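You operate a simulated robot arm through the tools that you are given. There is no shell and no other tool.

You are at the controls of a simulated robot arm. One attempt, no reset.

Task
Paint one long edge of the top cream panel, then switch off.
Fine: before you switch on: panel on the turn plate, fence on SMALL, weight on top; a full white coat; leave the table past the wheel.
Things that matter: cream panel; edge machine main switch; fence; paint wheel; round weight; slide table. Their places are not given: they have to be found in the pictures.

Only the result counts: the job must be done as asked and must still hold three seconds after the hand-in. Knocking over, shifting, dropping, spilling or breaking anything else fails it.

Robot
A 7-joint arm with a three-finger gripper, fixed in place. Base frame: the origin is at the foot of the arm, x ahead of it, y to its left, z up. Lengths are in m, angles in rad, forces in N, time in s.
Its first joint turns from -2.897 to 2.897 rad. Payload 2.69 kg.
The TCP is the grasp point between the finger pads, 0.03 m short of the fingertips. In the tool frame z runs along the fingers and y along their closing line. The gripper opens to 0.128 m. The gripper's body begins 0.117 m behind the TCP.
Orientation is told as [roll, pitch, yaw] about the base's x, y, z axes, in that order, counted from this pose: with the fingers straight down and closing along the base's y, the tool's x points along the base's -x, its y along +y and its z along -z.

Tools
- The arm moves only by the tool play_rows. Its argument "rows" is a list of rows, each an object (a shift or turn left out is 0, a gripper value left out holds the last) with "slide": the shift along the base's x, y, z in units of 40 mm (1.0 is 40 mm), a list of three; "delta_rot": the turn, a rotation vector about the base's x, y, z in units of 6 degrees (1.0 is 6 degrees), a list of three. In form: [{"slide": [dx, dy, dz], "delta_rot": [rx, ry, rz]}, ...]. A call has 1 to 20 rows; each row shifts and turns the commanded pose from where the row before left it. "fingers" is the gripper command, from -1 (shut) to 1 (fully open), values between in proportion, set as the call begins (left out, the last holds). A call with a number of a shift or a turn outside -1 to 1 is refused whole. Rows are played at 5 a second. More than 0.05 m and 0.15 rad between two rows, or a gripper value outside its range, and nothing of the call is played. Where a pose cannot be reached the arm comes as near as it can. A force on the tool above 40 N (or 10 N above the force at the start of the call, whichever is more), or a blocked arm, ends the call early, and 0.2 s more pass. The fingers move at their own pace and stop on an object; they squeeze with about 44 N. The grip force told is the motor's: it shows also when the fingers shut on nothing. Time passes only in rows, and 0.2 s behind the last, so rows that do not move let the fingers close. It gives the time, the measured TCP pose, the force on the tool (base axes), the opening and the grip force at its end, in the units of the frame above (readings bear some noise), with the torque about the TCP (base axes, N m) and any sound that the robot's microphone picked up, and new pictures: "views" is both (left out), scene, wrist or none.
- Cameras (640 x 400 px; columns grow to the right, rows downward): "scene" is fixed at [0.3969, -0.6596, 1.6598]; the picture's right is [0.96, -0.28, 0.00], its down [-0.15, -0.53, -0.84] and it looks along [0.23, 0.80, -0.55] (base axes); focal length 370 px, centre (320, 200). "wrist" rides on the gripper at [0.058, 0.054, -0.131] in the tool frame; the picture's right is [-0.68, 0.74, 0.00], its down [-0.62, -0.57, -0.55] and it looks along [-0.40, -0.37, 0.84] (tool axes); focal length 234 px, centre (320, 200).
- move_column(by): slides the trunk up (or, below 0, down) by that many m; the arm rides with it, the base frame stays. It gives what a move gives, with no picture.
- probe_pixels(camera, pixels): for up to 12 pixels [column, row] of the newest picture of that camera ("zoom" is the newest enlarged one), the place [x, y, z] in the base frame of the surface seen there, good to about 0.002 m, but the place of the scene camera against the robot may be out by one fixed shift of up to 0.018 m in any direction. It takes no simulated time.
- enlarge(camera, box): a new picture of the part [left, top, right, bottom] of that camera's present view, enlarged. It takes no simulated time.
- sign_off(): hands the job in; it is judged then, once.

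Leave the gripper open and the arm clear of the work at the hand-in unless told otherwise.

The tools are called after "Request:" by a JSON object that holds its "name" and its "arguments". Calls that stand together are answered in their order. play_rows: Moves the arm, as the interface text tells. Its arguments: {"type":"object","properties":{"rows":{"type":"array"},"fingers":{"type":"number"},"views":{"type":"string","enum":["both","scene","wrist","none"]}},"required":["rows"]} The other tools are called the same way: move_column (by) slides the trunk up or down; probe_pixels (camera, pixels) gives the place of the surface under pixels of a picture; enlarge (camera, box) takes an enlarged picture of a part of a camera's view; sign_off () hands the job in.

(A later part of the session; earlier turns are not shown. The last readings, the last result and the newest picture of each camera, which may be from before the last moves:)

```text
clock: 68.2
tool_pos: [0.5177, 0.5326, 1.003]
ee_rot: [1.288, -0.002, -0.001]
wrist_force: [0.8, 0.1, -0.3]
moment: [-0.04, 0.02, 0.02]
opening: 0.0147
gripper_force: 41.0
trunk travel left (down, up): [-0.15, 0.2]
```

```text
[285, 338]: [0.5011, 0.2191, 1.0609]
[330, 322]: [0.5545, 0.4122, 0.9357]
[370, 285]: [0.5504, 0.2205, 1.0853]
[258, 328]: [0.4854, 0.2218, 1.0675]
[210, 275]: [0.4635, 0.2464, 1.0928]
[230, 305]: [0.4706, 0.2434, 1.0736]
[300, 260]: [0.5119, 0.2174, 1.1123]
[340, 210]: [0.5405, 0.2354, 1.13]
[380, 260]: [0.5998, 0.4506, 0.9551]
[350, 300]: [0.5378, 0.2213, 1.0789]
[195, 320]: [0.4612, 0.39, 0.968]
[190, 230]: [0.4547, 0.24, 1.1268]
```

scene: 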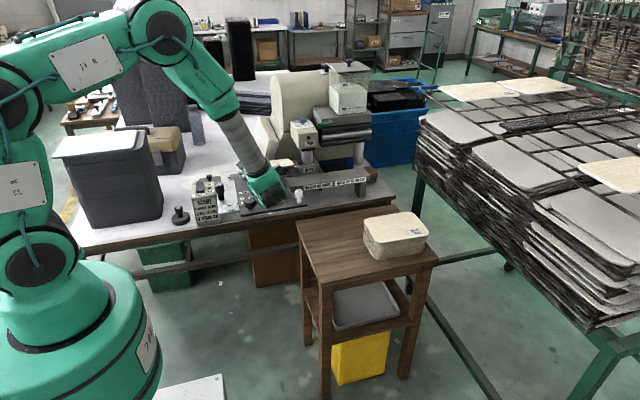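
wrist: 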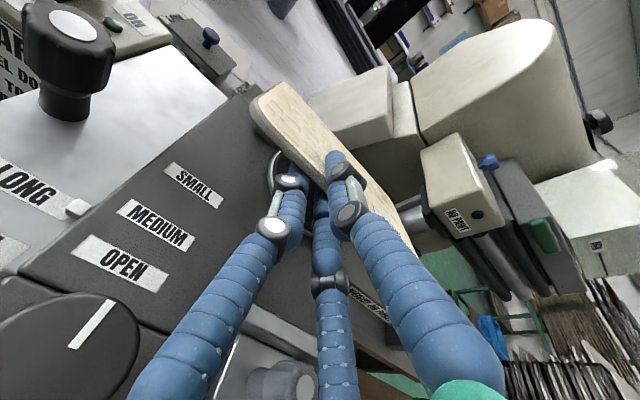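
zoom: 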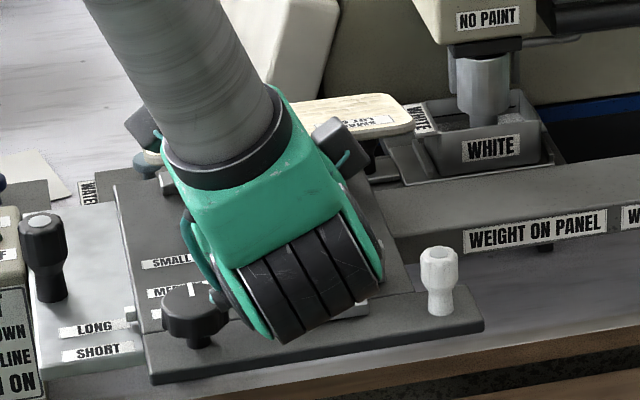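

The housing is well forward (y≈0.22, z>1.05), so it's clear. I'll lower slowly in 5 mm steps toward contact with the plate's far rim.

Request:
{"name": "play_rows", "arguments": {"rows": [{"slide": [-0.04, 0, -0.2]}, {"slide": [-0.04, 0.0, -0.15]}, {"slide": [0, 0, -0.12]}, {"slide": [0, 0, 0]}], "views": "both"}}

Request:
{"name": "enlarge", "arguments": {"camera": "wrist", "box": [180, 60, 440, 260]}}

Request:
{"name": "probe_pixels", "arguments": {"camera": "zoom", "pixels": [[185, 105], [200, 130], [240, 90], [260, 110], [300, 150], [330, 170], [450, 290], [225, 230], [215, 255], [250, 160], [280, 60], [240, 300]]}}

```text
clock: 69.2
tool_pos: [0.5141, 0.5332, 0.9843]
ee_rot: [1.293, 0.0, -0.001]
wrist_force: [-0.2, 0.4, -0.3]
moment: [-0.01, 0.01, 0.01]
opening: 0.0141
gripper_force: 40.9
trunk travel left (down, up): [-0.15, 0.2]
```

scene: 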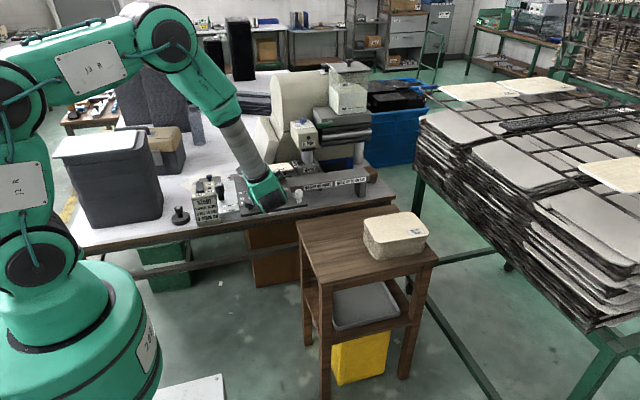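
wrist: 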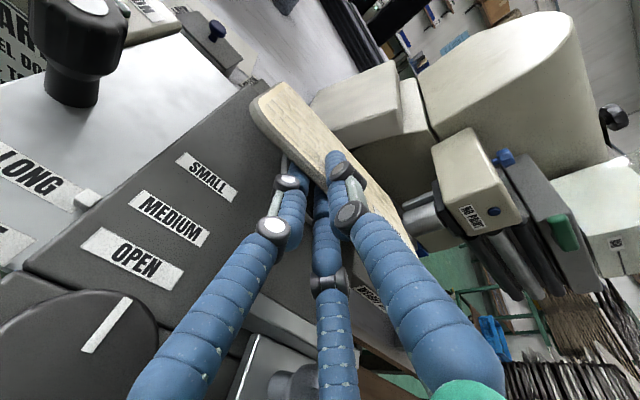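

```text
2.00 times, centred on (310, 160) of wrist
```

zoom: 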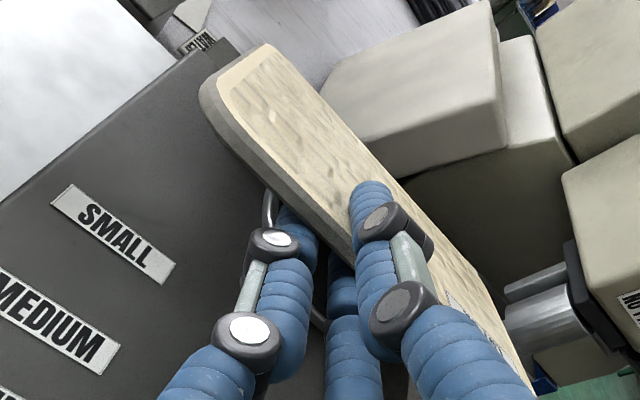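

```text
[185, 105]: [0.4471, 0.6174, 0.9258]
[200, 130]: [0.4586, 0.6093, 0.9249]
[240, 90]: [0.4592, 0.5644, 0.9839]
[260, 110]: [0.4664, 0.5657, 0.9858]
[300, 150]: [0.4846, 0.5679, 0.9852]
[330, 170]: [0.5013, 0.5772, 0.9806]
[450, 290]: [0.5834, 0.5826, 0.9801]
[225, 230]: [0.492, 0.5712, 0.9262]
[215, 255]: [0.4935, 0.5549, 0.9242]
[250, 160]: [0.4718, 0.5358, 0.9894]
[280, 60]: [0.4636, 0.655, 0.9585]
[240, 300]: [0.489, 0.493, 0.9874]
```

About 7 mm remain to contact. I'll lower in 2–3 mm steps while watching the force.

Request:
{"name": "play_rows", "arguments": {"rows": [{"slide": [0, 0, -0.08]}, {"slide": [0, 0, -0.06]}, {"slide": [0, 0, -0.04]}, {"slide": [0, 0, 0]}], "views": "wrist"}}

```text
clock: 70.2
tool_pos: [0.5145, 0.5333, 0.9778]
ee_rot: [1.291, 0.0, -0.001]
wrist_force: [0.4, 0.7, -0.5]
moment: [-0.08, -0.02, -0.02]
opening: 0.0144
gripper_force: 40.6
trunk travel left (down, up): [-0.15, 0.2]
```

wrist: 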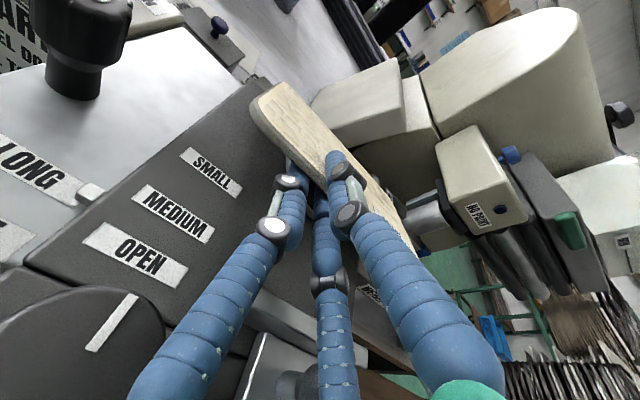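

No contact yet. I'll continue with 2 mm steps.

Request:
{"name": "play_rows", "arguments": {"rows": [{"slide": [0, 0, -0.05]}, {"slide": [0, 0, -0.05]}, {"slide": [0, 0, 0]}], "views": "none"}}

Request:
{"name": "play_rows", "arguments": {"rows": [{"slide": [0, 0, -0.05]}, {"slide": [0, 0, 0]}], "views": "wrist"}}

Request:
{"name": "enlarge", "arguments": {"camera": "wrist", "box": [220, 60, 360, 200]}}

Request:
{"name": "probe_pixels", "arguments": {"camera": "zoom", "pixels": [[240, 90], [260, 120], [280, 150], [300, 90], [330, 130], [250, 200], [300, 260], [200, 300], [230, 290], [380, 190], [350, 200], [270, 100]]}}

```text
clock: 71.0
tool_pos: [0.5147, 0.533, 0.974]
ee_rot: [1.292, 0.0, 0.001]
wrist_force: [0.6, -2.0, 8.3]
moment: [1.08, -0.32, -0.15]
opening: 0.0144
gripper_force: 41.3
trunk travel left (down, up): [-0.15, 0.2]
```

```text
clock: 71.6
tool_pos: [0.5147, 0.5333, 0.9725]
ee_rot: [1.29, 0.001, 0.0]
wrist_force: [0.0, 0.0, 12.8]
moment: [1.75, -0.46, -0.03]
opening: 0.0145
gripper_force: 41.0
trunk travel left (down, up): [-0.15, 0.2]
```

wrist: 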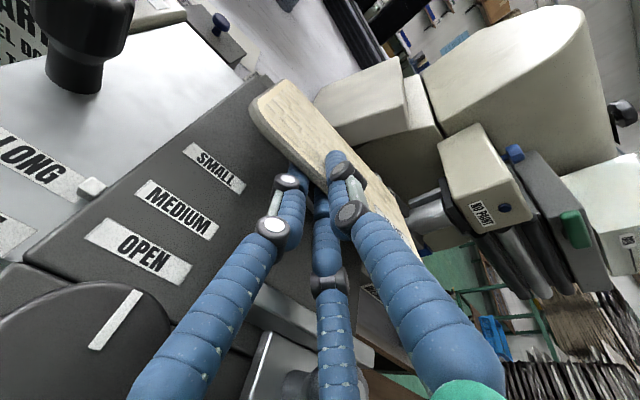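

```text
2.86 times, centred on (290, 130) of wrist
```

zoom: 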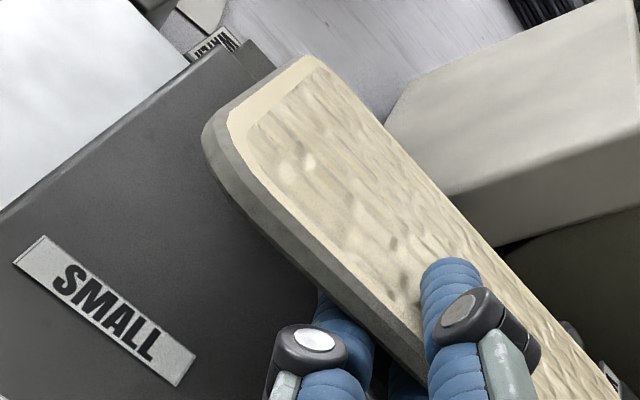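

```text
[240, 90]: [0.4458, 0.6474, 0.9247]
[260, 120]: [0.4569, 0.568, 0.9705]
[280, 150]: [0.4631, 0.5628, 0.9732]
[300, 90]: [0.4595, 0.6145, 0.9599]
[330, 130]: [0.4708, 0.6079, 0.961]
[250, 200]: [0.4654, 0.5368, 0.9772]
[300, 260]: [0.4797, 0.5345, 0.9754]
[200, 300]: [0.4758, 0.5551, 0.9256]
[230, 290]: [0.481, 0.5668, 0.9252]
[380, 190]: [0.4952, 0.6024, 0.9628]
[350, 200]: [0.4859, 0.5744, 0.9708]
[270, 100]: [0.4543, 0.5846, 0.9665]
```

Contact is made (Fz≈13 N) at the plate's far rim, and the panel has settled to about 12.6° tilt. Before opening I need the clearance of the right lower finger to the silver knob, so I'll enlarge there.

Request:
{"name": "enlarge", "arguments": {"camera": "wrist", "box": [200, 260, 400, 400]}}

Request:
{"name": "probe_pixels", "arguments": {"camera": "zoom", "pixels": [[270, 330], [300, 330], [285, 310], [250, 350], [310, 360], [330, 350], [380, 60], [380, 120], [385, 200], [390, 280], [395, 350], [230, 300]]}}

Request:
{"name": "enlarge", "arguments": {"camera": "scene", "box": [235, 160, 315, 215]}}

```text
2.86 times, centred on (300, 330) of wrist
```

zoom: 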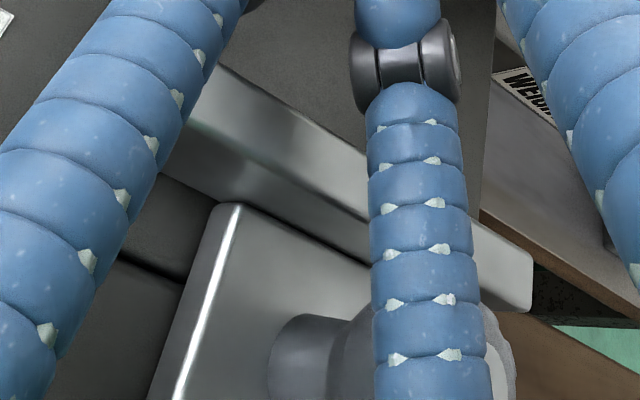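

```text
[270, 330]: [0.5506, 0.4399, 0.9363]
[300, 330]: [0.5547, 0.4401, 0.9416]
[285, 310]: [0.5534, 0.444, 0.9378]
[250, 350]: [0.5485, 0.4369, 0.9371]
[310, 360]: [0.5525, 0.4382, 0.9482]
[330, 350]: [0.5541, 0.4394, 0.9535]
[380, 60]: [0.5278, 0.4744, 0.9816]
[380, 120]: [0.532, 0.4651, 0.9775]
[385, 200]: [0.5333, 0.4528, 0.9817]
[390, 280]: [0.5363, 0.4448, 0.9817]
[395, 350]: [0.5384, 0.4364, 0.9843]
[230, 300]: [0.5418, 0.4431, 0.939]
```

```text
7.27 times, centred on (275, 188) of scene
```

zoom: 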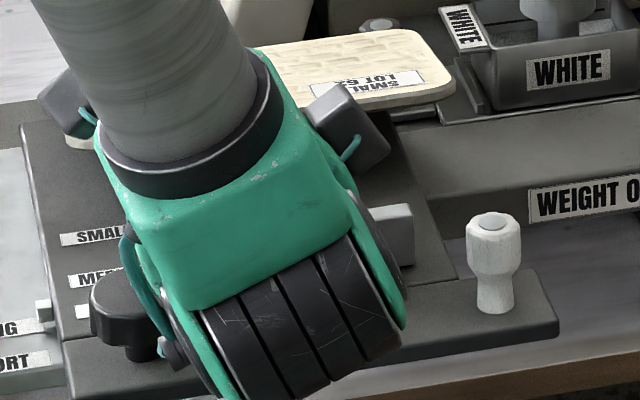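

The right lower finger is right beside the silver knob (knob centre ≈(0.562, 0.442)), so opening here would press on it. I'll raise 4 mm, shift 13 mm to -x, and lower again before opening.

Request:
{"name": "play_rows", "arguments": {"rows": [{"slide": [0, 0, 0.12]}, {"slide": [-0.16, 0, 0.03]}, {"slide": [-0.17, 0, 0]}, {"slide": [0, 0, -0.1]}, {"slide": [0, 0, 0]}], "views": "wrist"}}

Request:
{"name": "enlarge", "arguments": {"camera": "wrist", "box": [200, 260, 400, 400]}}

```text
clock: 72.8
tool_pos: [0.5003, 0.5325, 0.9746]
ee_rot: [1.29, 0.001, 0.0]
wrist_force: [1.7, 0.1, 8.4]
moment: [1.09, -0.45, -0.28]
opening: 0.0147
gripper_force: 40.7
trunk travel left (down, up): [-0.15, 0.2]
```

wrist: 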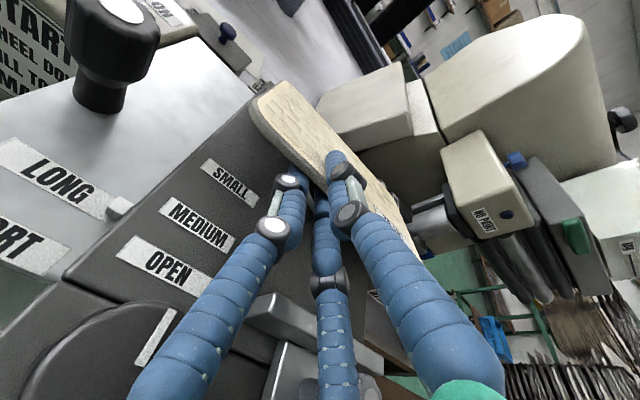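

```text
2.86 times, centred on (300, 330) of wrist
```

zoom: 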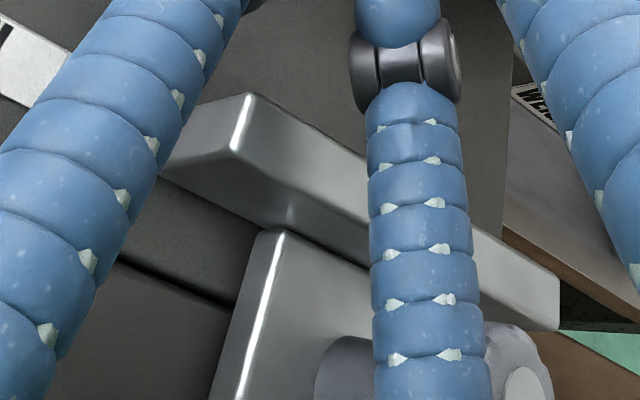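

Clear of the knob now. I'll open the fingers to about 0.030 so the panel rests on the lower fingers and the plate rim.

Request:
{"name": "play_rows", "arguments": {"rows": [{"slide": [0, 0, 0]}, {"slide": [0, 0, 0]}, {"slide": [0, 0, 0]}], "fingers": -0.53, "views": "wrist"}}

Request:
{"name": "enlarge", "arguments": {"camera": "wrist", "box": [200, 60, 440, 260]}}

Request:
{"name": "probe_pixels", "arguments": {"camera": "zoom", "pixels": [[160, 110], [190, 140], [220, 170], [200, 80], [230, 110], [270, 150], [300, 130], [260, 90], [450, 300], [430, 240], [350, 170], [240, 190]]}}

```text
clock: 73.6
tool_pos: [0.5011, 0.5342, 0.9729]
ee_rot: [1.292, 0.001, 0.0]
wrist_force: [0.2, -0.1, -0.9]
moment: [0.03, 0.01, -0.01]
opening: 0.0303
gripper_force: 0.1
trunk travel left (down, up): [-0.15, 0.2]
```

wrist: 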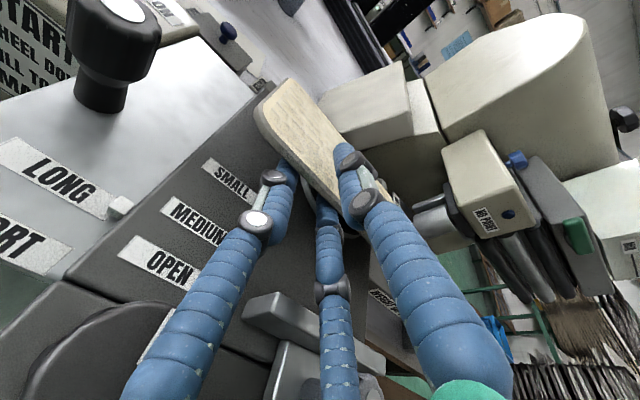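

```text
2.00 times, centred on (320, 160) of wrist
```

zoom: 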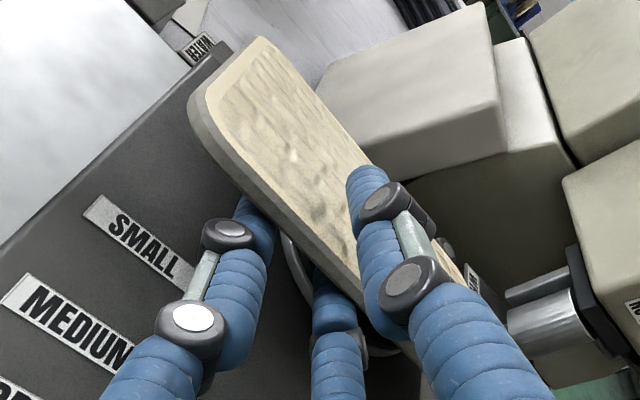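

```text
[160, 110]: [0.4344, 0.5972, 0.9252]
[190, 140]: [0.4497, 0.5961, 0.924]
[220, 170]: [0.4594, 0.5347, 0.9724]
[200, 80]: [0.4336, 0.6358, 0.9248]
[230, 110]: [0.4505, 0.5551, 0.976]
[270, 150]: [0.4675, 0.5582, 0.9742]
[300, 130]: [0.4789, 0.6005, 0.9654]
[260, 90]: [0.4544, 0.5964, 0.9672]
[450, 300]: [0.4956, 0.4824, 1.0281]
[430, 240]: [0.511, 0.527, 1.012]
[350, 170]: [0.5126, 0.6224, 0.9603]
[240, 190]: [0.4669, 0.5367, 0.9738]
```

The panel now rests on the lower fingers and the plate rim at about 13°. I'll lower and tilt the tool further (to ~25°) so the near edge comes down close to the plate, keeping above the fence and deck.

Request:
{"name": "play_rows", "arguments": {"rows": [{"slide": [0, 0, -0.1], "delta_rot": [-0.5, 0, 0]}, {"slide": [0, 0, -0.1], "delta_rot": [-0.5, 0, 0]}, {"slide": [0, 0, -0.1], "delta_rot": [-0.5, 0, 0]}, {"slide": [0, 0, -0.06]}, {"slide": [0, 0, 0]}], "views": "both"}}

Request:
{"name": "enlarge", "arguments": {"camera": "wrist", "box": [200, 60, 440, 260]}}

Request:
{"name": "probe_pixels", "arguments": {"camera": "zoom", "pixels": [[220, 170], [230, 110], [270, 150], [300, 130], [260, 90], [350, 170], [240, 190], [200, 130], [280, 70], [310, 100], [380, 200], [240, 230]]}}

```text
clock: 74.8
tool_pos: [0.5012, 0.5332, 0.9597]
ee_rot: [1.133, 0.0, 0.001]
wrist_force: [0.7, 0.2, 0.0]
moment: [0.01, 0.02, -0.01]
opening: 0.0303
gripper_force: 0.7
trunk travel left (down, up): [-0.15, 0.2]
```

scene: 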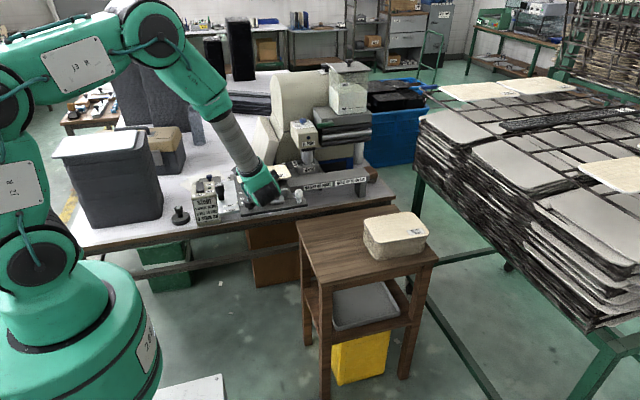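
wrist: 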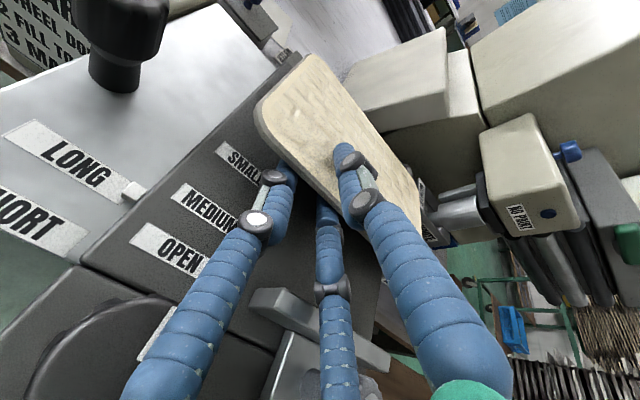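

```text
2.00 times, centred on (320, 160) of wrist
```

zoom: 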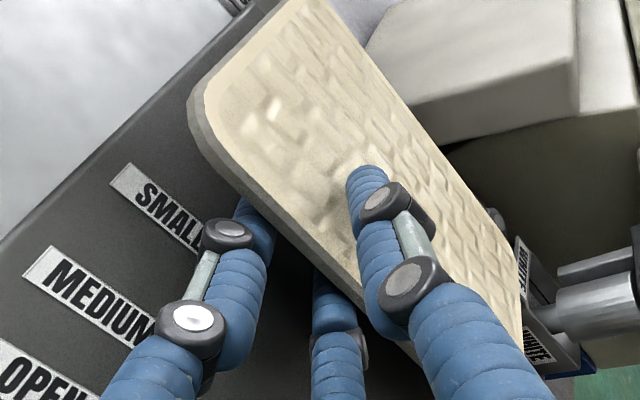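

```text
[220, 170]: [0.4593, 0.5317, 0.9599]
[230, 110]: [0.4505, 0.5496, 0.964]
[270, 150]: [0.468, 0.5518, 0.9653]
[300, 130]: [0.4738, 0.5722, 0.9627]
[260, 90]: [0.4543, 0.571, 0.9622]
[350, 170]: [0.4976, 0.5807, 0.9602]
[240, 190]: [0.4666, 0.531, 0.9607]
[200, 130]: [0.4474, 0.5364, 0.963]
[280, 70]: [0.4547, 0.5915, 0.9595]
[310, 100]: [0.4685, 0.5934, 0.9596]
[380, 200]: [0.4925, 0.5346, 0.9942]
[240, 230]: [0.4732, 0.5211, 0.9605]
```

The near edge is now ~16 mm above its final height. I'll open slightly more and draw the fingers out backward with a small rise, so the near edge slides down the sloping fingers onto the plate.

Request:
{"name": "play_rows", "arguments": {"rows": [{"slide": [0, 0, 0]}, {"slide": [0, -0.15, 0.02]}, {"slide": [0, -0.2, 0.04]}, {"slide": [0, -0.2, 0.05]}, {"slide": [0, -0.2, 0.07]}, {"slide": [0, -0.2, 0.1]}, {"slide": [0, 0, 0]}], "fingers": -0.43, "views": "both"}}

Request:
{"name": "enlarge", "arguments": {"camera": "wrist", "box": [200, 40, 440, 260]}}

```text
clock: 76.4
tool_pos: [0.4999, 0.4948, 0.9707]
ee_rot: [1.134, 0.0, 0.0]
wrist_force: [0.0, -0.2, 0.0]
moment: [-0.01, 0.0, -0.01]
opening: 0.0366
gripper_force: 0.0
trunk travel left (down, up): [-0.15, 0.2]
```

scene: 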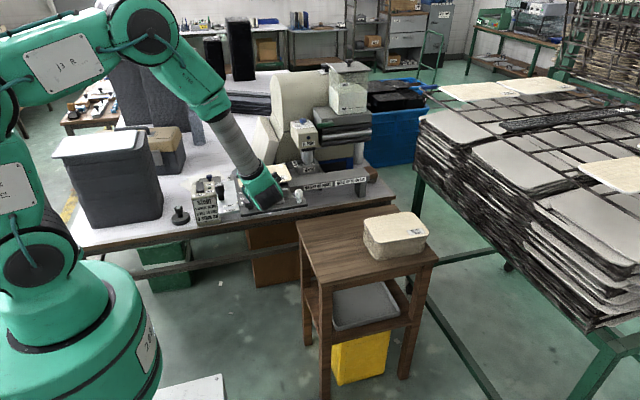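
wrist: 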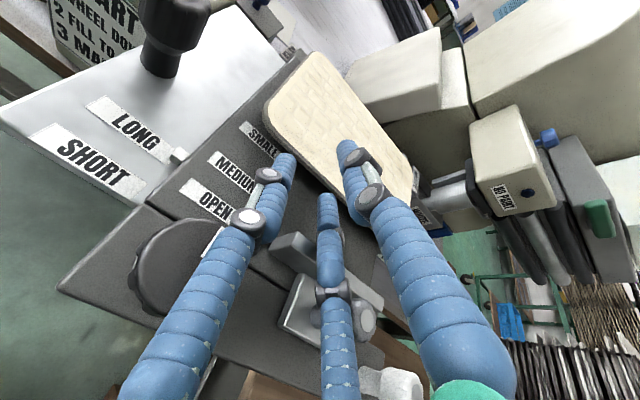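

```text
1.82 times, centred on (320, 150) of wrist
```

zoom: 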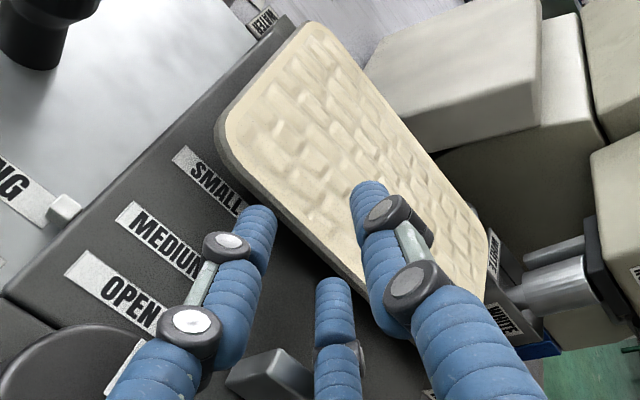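

The panel has settled flat on the plate. I'll continue retreating back and up, clear of the fence and knobs.

Request:
{"name": "play_rows", "arguments": {"rows": [{"slide": [0, -0.45, 0.35]}, {"slide": [0, -0.45, 0.4]}, {"slide": [0, -0.45, 0.5]}, {"slide": [0, -0.3, 0.8]}, {"slide": [0, 0, 0.9]}, {"slide": [0, 0, 0.9]}], "views": "both"}}

Request:
{"name": "enlarge", "arguments": {"camera": "wrist", "box": [120, 60, 400, 280]}}

Request:
{"name": "enlarge", "arguments": {"camera": "scene", "box": [225, 150, 325, 215]}}

```text
clock: 77.8
tool_pos: [0.5013, 0.4298, 1.1234]
ee_rot: [1.134, 0.003, 0.001]
wrist_force: [-0.7, 0.1, -0.6]
moment: [0.0, -0.02, -0.03]
opening: 0.0364
gripper_force: 0.0
trunk travel left (down, up): [-0.15, 0.2]
```

scene: 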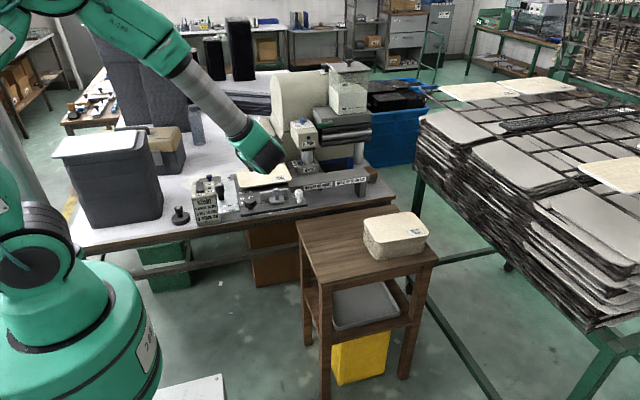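
wrist: 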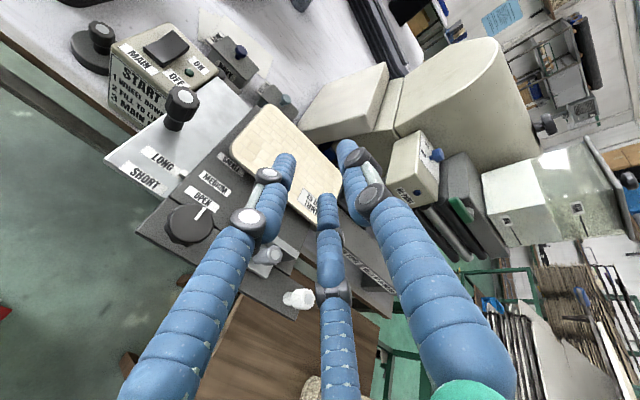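

```text
1.82 times, centred on (260, 170) of wrist
```

zoom: 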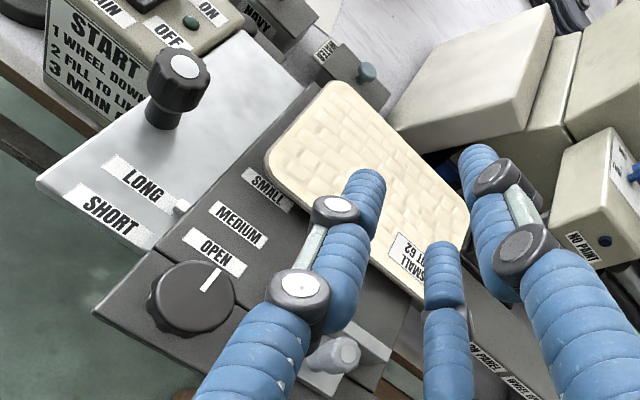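

```text
6.15 times, centred on (275, 182) of scene
```

zoom: 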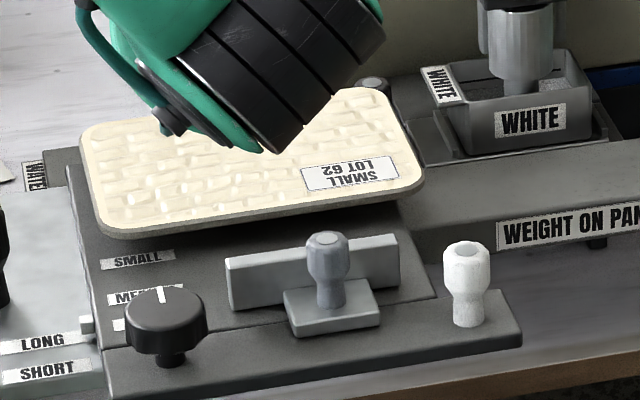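

The panel lies flat on the turn plate, well aligned. I'll turn the tool back to pointing straight down and look from above to measure panel, fence and labels.

Request:
{"name": "play_rows", "arguments": {"rows": [{"slide": [-0.15, 0.15, 0.1], "delta_rot": [-1, 0, 0]}, {"slide": [-0.15, 0.15, 0.1], "delta_rot": [-1, 0, 0]}, {"slide": [-0.15, 0.15, 0.1], "delta_rot": [-1, 0, 0]}, {"slide": [-0.15, 0.15, 0.1], "delta_rot": [-1, 0, 0]}, {"slide": [-0.15, 0.15, 0], "delta_rot": [-1, 0, 0]}, {"slide": [-0.15, 0.15, 0], "delta_rot": [-1, 0, 0]}, {"slide": [-0.15, 0.15, 0], "delta_rot": [-1, 0, 0]}, {"slide": [-0.15, 0.15, 0], "delta_rot": [-1, 0, 0]}, {"slide": [-0.15, 0.15, 0], "delta_rot": [-1, 0, 0]}, {"slide": [-0.15, 0.15, 0], "delta_rot": [-1, 0, 0]}, {"slide": [0, 0.15, 0], "delta_rot": [-0.83, 0, 0]}], "fingers": -1, "views": "both"}}

Request:
{"name": "enlarge", "arguments": {"camera": "wrist", "box": [220, 20, 480, 260]}}

```text
clock: 80.2
tool_pos: [0.4405, 0.4943, 1.1412]
ee_rot: [0.0, -0.001, -0.002]
wrist_force: [0.9, 0.2, -1.1]
moment: [-0.02, -0.01, -0.03]
opening: 0.0024
gripper_force: 32.0
trunk travel left (down, up): [-0.15, 0.2]
```

scene: 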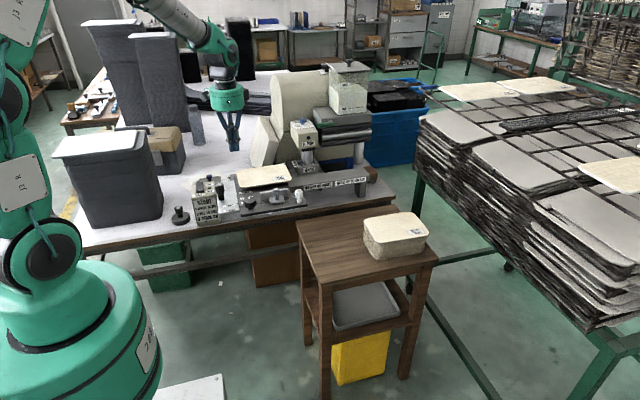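
wrist: 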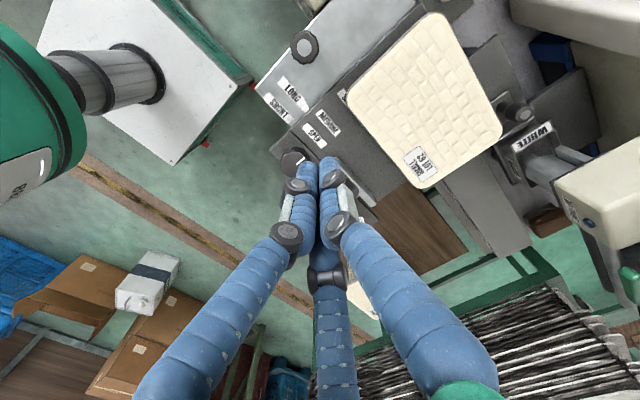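

```text
1.67 times, centred on (350, 140) of wrist
```

zoom: 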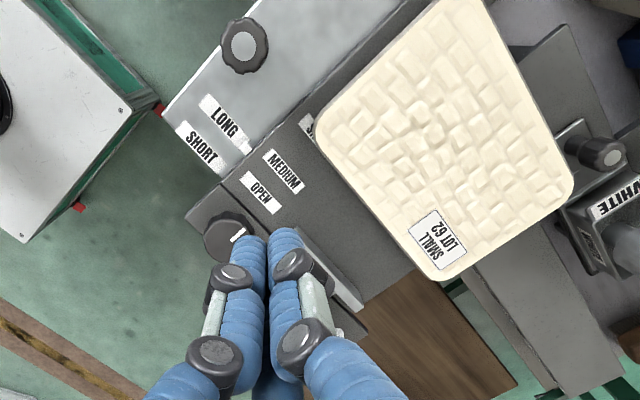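

I'll probe the panel's four edges and the wheel from this top view.

Request:
{"name": "probe_pixels", "arguments": {"camera": "zoom", "pixels": [[340, 165], [375, 208], [410, 252], [330, 100], [380, 55], [420, 18], [540, 110], [565, 160], [560, 205], [500, 245], [460, 270], [450, 150]]}}

Request:
{"name": "probe_pixels", "arguments": {"camera": "zoom", "pixels": [[318, 128], [319, 135], [330, 155], [420, 268], [438, 282], [575, 185], [300, 228], [340, 270], [355, 300], [262, 193], [285, 172], [308, 125]]}}

```text
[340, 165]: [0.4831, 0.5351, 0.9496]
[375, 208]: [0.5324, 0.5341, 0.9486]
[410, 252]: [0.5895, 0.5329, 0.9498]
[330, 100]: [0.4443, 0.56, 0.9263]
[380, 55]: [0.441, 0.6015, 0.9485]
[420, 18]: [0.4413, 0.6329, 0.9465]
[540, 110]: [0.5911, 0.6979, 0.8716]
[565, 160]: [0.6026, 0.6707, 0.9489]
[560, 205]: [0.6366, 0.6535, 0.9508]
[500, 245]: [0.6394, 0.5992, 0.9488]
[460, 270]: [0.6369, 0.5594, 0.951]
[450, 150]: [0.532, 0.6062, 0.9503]
```

```text
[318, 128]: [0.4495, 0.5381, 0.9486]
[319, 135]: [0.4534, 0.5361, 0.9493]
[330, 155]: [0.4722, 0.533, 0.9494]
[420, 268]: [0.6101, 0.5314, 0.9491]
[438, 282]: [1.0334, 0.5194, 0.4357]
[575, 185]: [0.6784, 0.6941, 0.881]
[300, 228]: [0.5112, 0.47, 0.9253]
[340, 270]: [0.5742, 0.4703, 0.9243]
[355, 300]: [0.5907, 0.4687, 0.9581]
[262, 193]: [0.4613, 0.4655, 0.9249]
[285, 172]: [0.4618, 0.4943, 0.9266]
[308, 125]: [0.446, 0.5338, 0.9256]
```

The panel is flat: x 0.440–0.640, front edge y≈0.5325, top z 0.949. The fence bar is at y≈0.457–0.469 and must go to SMALL (label centre y≈0.538). I'll move above the silver fence knob (≈(0.562, 0.442)) with the fingers open to see it precisely.

Request:
{"name": "play_rows", "arguments": {"rows": [{"slide": [0.76, -0.33, -0.4]}, {"slide": [0.76, -0.33, -0.4]}, {"slide": [0.76, -0.33, -0.4]}, {"slide": [0.76, -0.33, -0.4]}, {"slide": [0, 0, -0.2]}, {"slide": [0, 0, 0]}], "fingers": -0.1, "views": "both"}}

Request:
{"name": "enlarge", "arguments": {"camera": "wrist", "box": [220, 60, 440, 260]}}

```text
clock: 81.6
tool_pos: [0.564, 0.4423, 1.0686]
ee_rot: [0.001, 0.002, -0.001]
wrist_force: [-0.1, -0.7, -0.4]
moment: [-0.01, 0.0, 0.03]
opening: 0.0574
gripper_force: 0.1
trunk travel left (down, up): [-0.15, 0.2]
```

scene: 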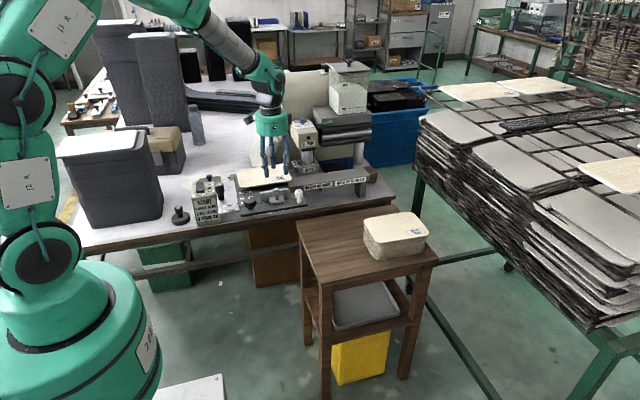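
wrist: 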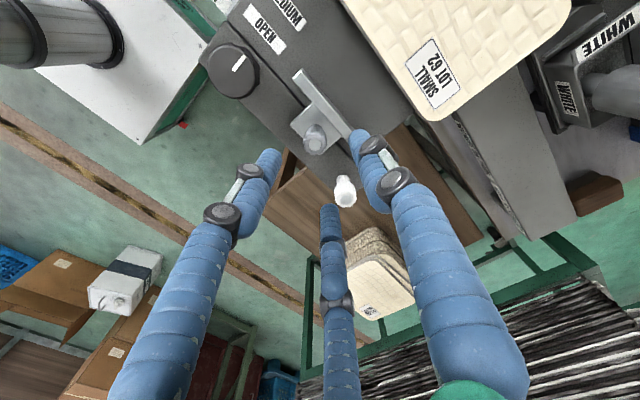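

```text
2.00 times, centred on (330, 160) of wrist
```

zoom: 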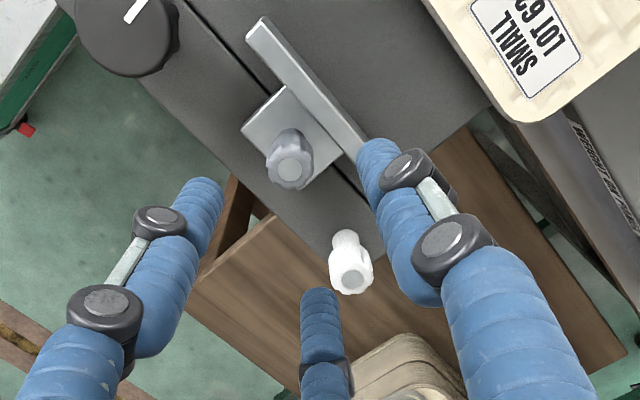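

The fence knob is clearly seen at zoom (290,163). I'll probe its top, the mount, the bar and the white handle.

Request:
{"name": "probe_pixels", "arguments": {"camera": "zoom", "pixels": [[292, 168], [285, 172], [300, 165], [292, 160], [290, 178], [275, 178], [255, 130], [330, 160], [260, 35], [350, 140], [350, 280], [350, 250]]}}

```text
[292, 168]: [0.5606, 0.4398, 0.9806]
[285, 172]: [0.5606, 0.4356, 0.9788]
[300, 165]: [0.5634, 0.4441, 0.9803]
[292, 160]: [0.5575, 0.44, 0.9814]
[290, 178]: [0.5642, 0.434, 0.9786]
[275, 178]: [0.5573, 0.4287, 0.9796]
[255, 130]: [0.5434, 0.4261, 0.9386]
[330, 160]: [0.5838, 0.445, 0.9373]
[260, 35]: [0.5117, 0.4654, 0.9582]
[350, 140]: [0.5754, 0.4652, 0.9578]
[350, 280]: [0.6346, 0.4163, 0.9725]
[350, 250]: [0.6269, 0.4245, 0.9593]
```

The knob's top centre is (0.561, 0.4395, 0.980). I'll descend over it to TCP z≈0.991, with the tips just above the bar top at 0.958, and close.

Request:
{"name": "play_rows", "arguments": {"rows": [{"slide": [-0.075, -0.07, -0.7]}, {"slide": [0, 0, -0.7]}, {"slide": [0, 0, -0.35]}, {"slide": [0, 0, -0.18]}, {"slide": [0, 0, 0]}], "views": "wrist"}}

Request:
{"name": "play_rows", "arguments": {"rows": [{"slide": [0, 0, 0]}, {"slide": [0, 0, 0]}, {"slide": [0, 0, 0]}], "fingers": -1, "views": "both"}}

Request:
{"name": "enlarge", "arguments": {"camera": "wrist", "box": [220, 60, 440, 260]}}

```text
clock: 82.8
tool_pos: [0.5586, 0.4392, 0.9906]
ee_rot: [0.0, -0.003, 0.0]
wrist_force: [-0.5, -0.4, -1.0]
moment: [0.02, 0.01, -0.02]
opening: 0.0575
gripper_force: 0.1
trunk travel left (down, up): [-0.15, 0.2]
```

wrist: 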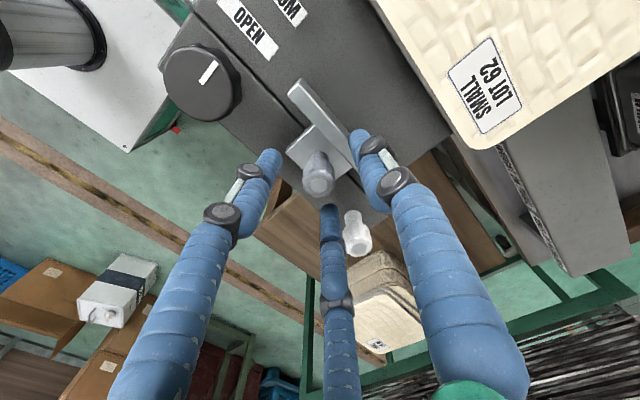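

```text
clock: 83.6
tool_pos: [0.56, 0.4407, 0.9903]
ee_rot: [0.001, 0.001, 0.0]
wrist_force: [9.1, -1.2, -1.5]
moment: [-0.28, -0.25, -0.04]
opening: 0.0226
gripper_force: 44.5
trunk travel left (down, up): [-0.15, 0.2]
```

scene: 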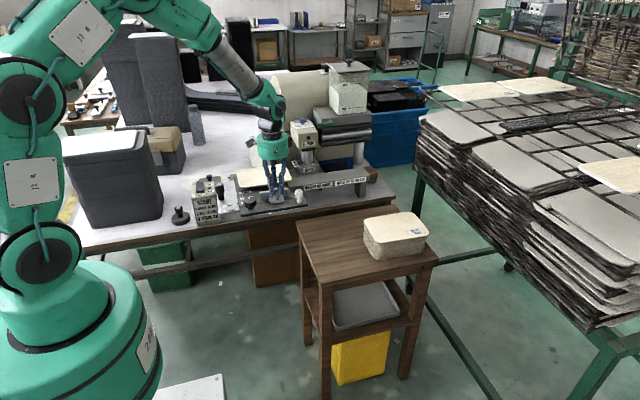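
wrist: 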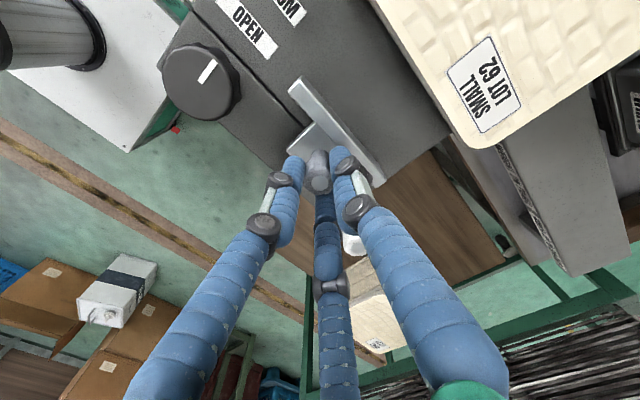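

```text
2.00 times, centred on (330, 160) of wrist
```

zoom: 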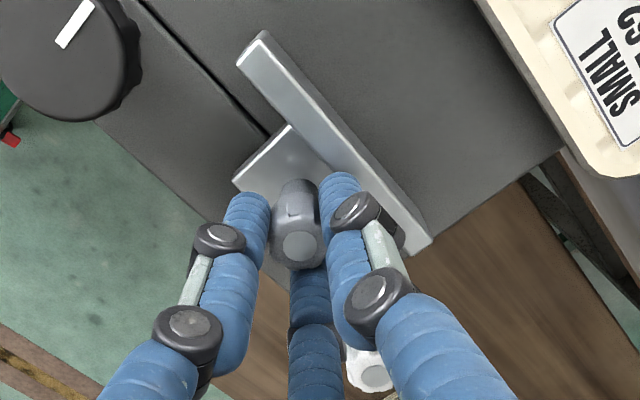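

The knob is gripped (opening 0.0226). There's a small +x side load, so I'll shift +1 mm in x and slide the fence +y in small steps, watching the force.

Request:
{"name": "play_rows", "arguments": {"rows": [{"slide": [0.03, 0.1, 0]}, {"slide": [0, 0.25, 0]}, {"slide": [0, 0.25, 0]}, {"slide": [0, 0, 0]}], "views": "wrist"}}

Request:
{"name": "enlarge", "arguments": {"camera": "wrist", "box": [200, 0, 440, 240]}}

```text
clock: 84.6
tool_pos: [0.5589, 0.4633, 0.9907]
ee_rot: [-0.003, 0.0, -0.001]
wrist_force: [0.6, -0.6, -15.8]
moment: [0.21, -0.11, 0.04]
opening: 0.0228
gripper_force: 45.4
trunk travel left (down, up): [-0.15, 0.2]
```

wrist: 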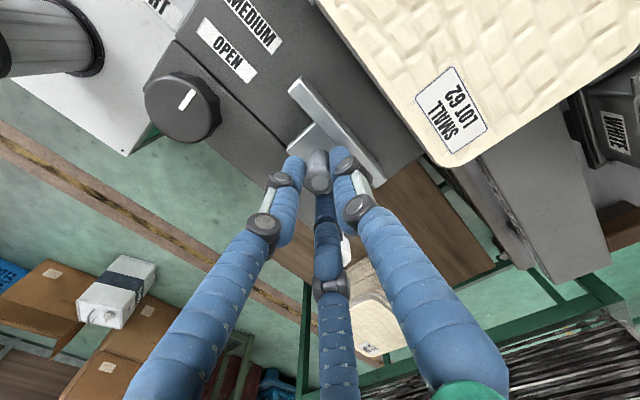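

```text
1.67 times, centred on (320, 120) of wrist
```

zoom: 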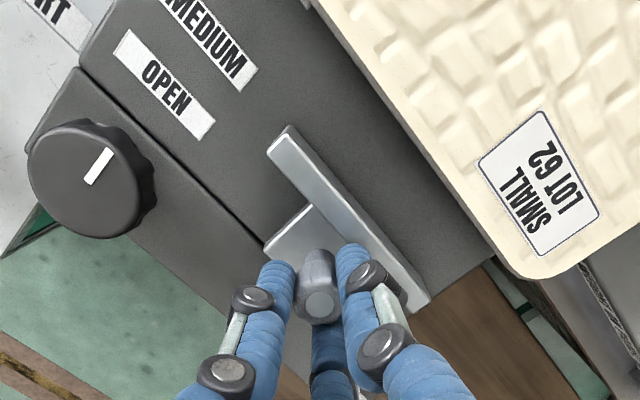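

The fence slides (23 mm so far). There's some vertical load, so I'll ease down slightly and continue another 30 mm.

Request:
{"name": "play_rows", "arguments": {"rows": [{"slide": [0, 0.25, -0.02]}, {"slide": [0, 0.25, 0]}, {"slide": [0, 0.25, 0]}, {"slide": [0, 0, 0]}], "views": "wrist"}}

Request:
{"name": "enlarge", "arguments": {"camera": "wrist", "box": [180, 0, 440, 240]}}

```text
clock: 85.6
tool_pos: [0.5608, 0.4935, 0.9899]
ee_rot: [0.001, 0.001, -0.001]
wrist_force: [-3.7, 0.4, -12.7]
moment: [0.02, 0.06, -0.03]
opening: 0.0231
gripper_force: 45.5
trunk travel left (down, up): [-0.15, 0.2]
```

wrist: 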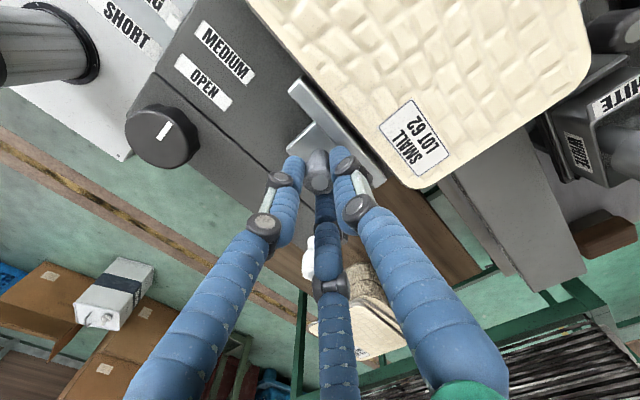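

```text
1.67 times, centred on (310, 120) of wrist
```

zoom: 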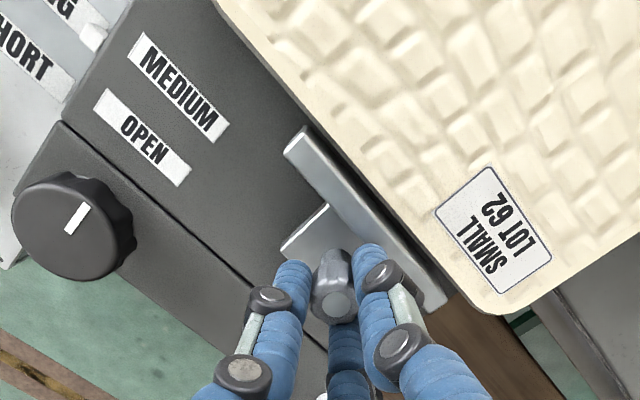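

The bar is about 10 mm short of the panel. I'll go on in 4–5 mm steps to y≈0.512, watching the force.

Request:
{"name": "play_rows", "arguments": {"rows": [{"slide": [0, 0.12, 0]}, {"slide": [0, 0.12, 0]}, {"slide": [0, 0.12, 0]}, {"slide": [0, 0, 0]}], "views": "both"}}

Request:
{"name": "enlarge", "arguments": {"camera": "scene", "box": [230, 165, 310, 215]}}

Request:
{"name": "enlarge", "arguments": {"camera": "wrist", "box": [180, 0, 440, 240]}}

```text
clock: 86.6
tool_pos: [0.5609, 0.5056, 0.9906]
ee_rot: [-0.001, 0.003, 0.0]
wrist_force: [1.1, -11.1, -14.9]
moment: [-0.57, -0.07, 0.01]
opening: 0.0226
gripper_force: 44.7
trunk travel left (down, up): [-0.15, 0.2]
```

scene: 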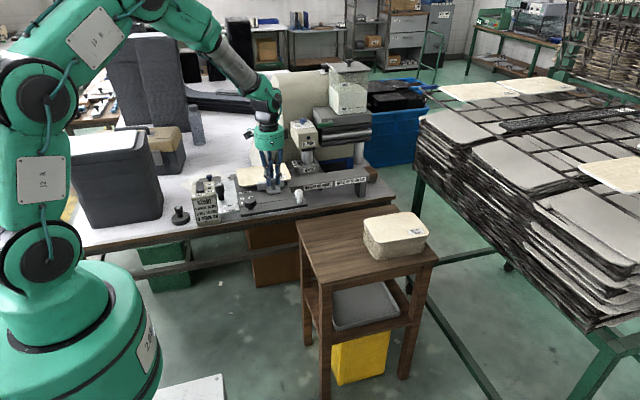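
wrist: 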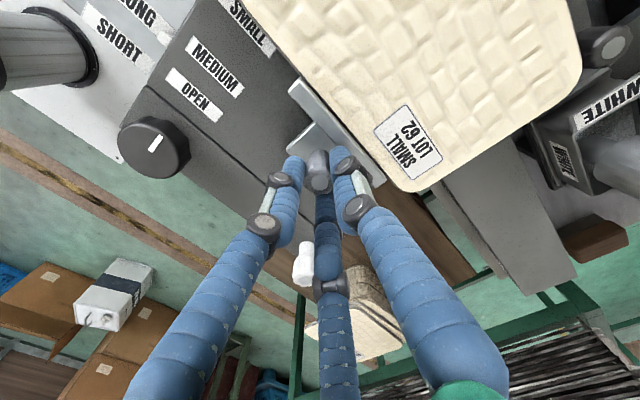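

```text
8.00 times, centred on (270, 190) of scene
```

zoom: 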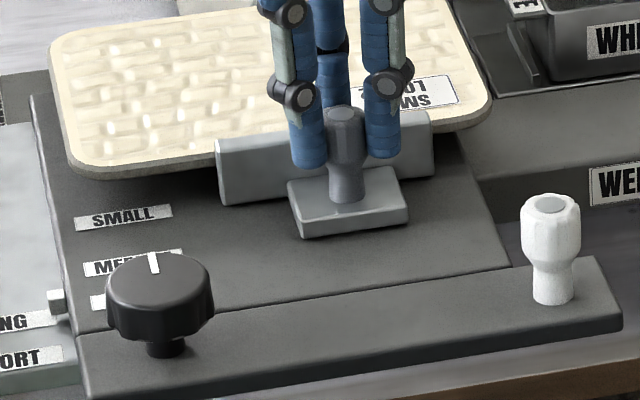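

```text
1.67 times, centred on (310, 120) of wrist
```

zoom: 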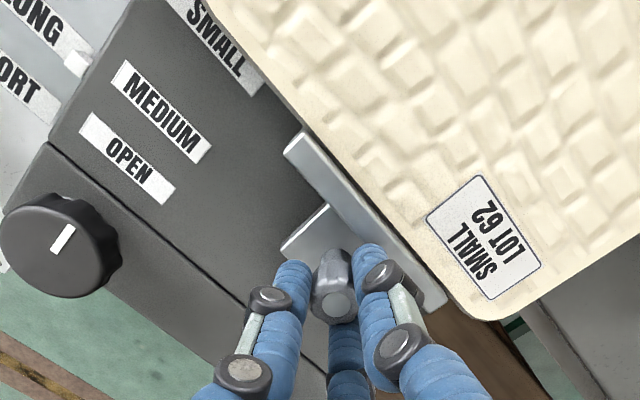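

The force rose to 11 N at y≈0.506. In the scene picture the bar's front-bottom edge now lines up with the SMALL label as it did with OPEN before. I'll probe the labels and bar to verify.

Request:
{"name": "enlarge", "arguments": {"camera": "scene", "box": [232, 175, 272, 210]}}

Request:
{"name": "probe_pixels", "arguments": {"camera": "zoom", "pixels": [[210, 205], [206, 190], [214, 222], [160, 210], [260, 200], [200, 295], [375, 190], [378, 200], [380, 170], [370, 130], [400, 185], [440, 175]]}}

```text
11.43 times, centred on (252, 192) of scene
```

zoom: 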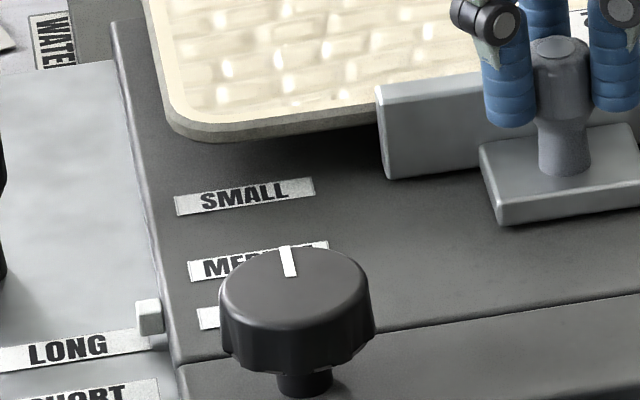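

```text
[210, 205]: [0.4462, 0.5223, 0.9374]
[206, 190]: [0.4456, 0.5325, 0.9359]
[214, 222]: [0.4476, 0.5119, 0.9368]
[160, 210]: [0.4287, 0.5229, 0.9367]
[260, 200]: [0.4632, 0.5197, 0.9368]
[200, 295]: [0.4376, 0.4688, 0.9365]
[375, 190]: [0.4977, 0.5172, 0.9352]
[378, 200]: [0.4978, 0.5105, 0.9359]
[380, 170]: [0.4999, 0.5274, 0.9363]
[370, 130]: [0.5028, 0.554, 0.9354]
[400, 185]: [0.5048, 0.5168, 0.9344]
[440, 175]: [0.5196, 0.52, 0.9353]
```

I'll double check from the wrist view by probing the bar's top, the label and the panel edge.

Request:
{"name": "enlarge", "arguments": {"camera": "wrist", "box": [220, 0, 420, 200]}}

Request:
{"name": "probe_pixels", "arguments": {"camera": "zoom", "pixels": [[300, 160], [310, 165], [345, 205], [380, 245], [292, 175], [330, 215], [215, 60], [190, 30], [240, 85], [320, 140], [370, 205], [430, 270]]}}

```text
2.00 times, centred on (320, 100) of wrist
```

zoom: 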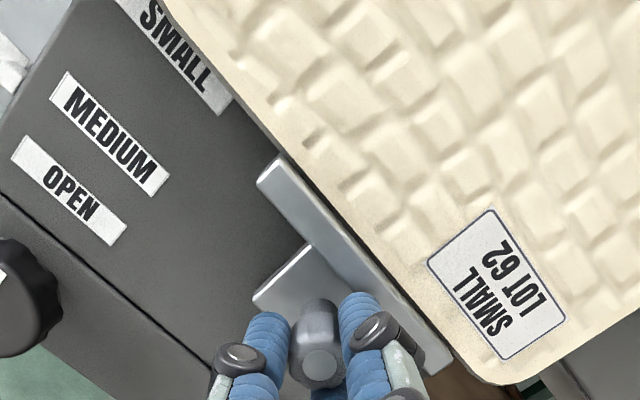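

```text
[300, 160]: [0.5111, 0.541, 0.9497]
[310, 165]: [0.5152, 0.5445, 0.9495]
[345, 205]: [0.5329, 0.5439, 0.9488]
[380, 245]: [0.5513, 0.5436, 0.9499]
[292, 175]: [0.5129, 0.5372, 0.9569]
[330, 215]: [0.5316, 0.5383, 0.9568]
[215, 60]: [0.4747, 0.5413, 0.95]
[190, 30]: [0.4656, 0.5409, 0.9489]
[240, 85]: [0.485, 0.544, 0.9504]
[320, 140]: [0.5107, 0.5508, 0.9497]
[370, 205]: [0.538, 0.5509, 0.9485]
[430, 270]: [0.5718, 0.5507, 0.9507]
```

The bar's +y face is now at ≈0.541, touching the panel (front edge ≈0.541) and level with SMALL, and the rising force suggests an end stop. I'll open the gripper, rise, and re-check the fence position.

Request:
{"name": "play_rows", "arguments": {"rows": [{"slide": [0, 0, 0]}, {"slide": [0, 0, 0]}, {"slide": [0, 0, 0.6]}, {"slide": [0, 0, 0.9]}, {"slide": [0, 0, 0.9]}, {"slide": [-0.6, -0.2, 0.6]}, {"slide": [-0.6, -0.2, 0]}, {"slide": [-0.6, -0.2, 0]}], "fingers": -0.1, "views": "both"}}

Request:
{"name": "enlarge", "arguments": {"camera": "wrist", "box": [260, 20, 460, 220]}}

Request:
{"name": "enlarge", "arguments": {"camera": "scene", "box": [230, 165, 310, 215]}}

```text
clock: 88.4
tool_pos: [0.488, 0.4838, 1.1109]
ee_rot: [0.0, 0.0, 0.0]
wrist_force: [0.6, -0.2, 0.1]
moment: [-0.01, 0.05, 0.01]
opening: 0.0578
gripper_force: 0.1
trunk travel left (down, up): [-0.15, 0.2]
```

scene: 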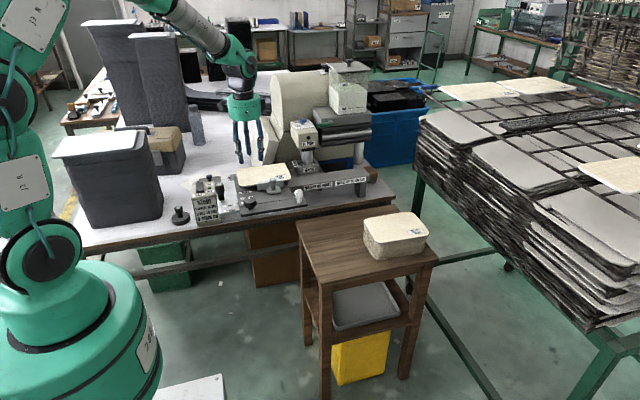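
wrist: 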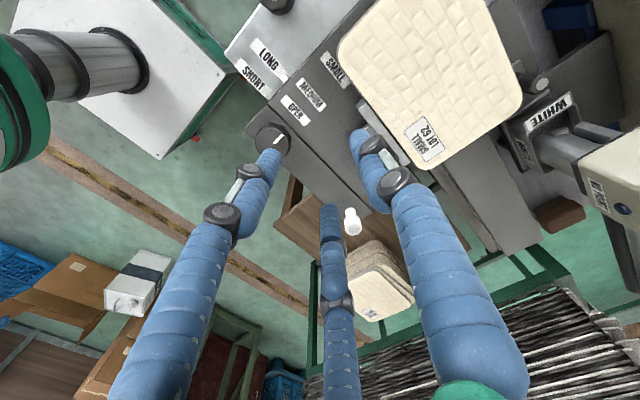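

```text
2.00 times, centred on (360, 120) of wrist
```

zoom: 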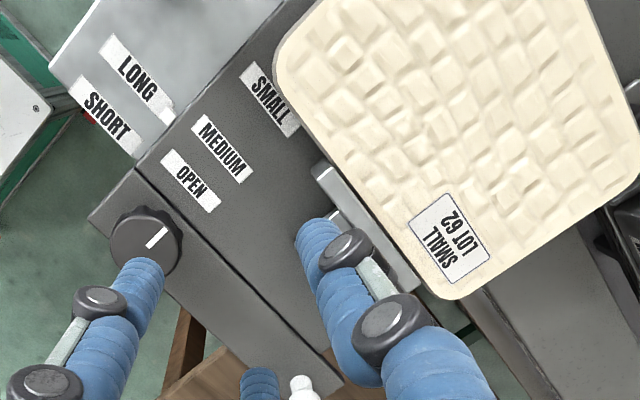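

```text
8.00 times, centred on (270, 190) of scene
```

zoom: 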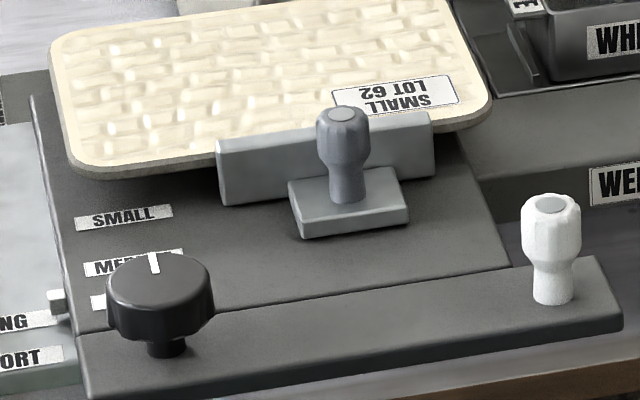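

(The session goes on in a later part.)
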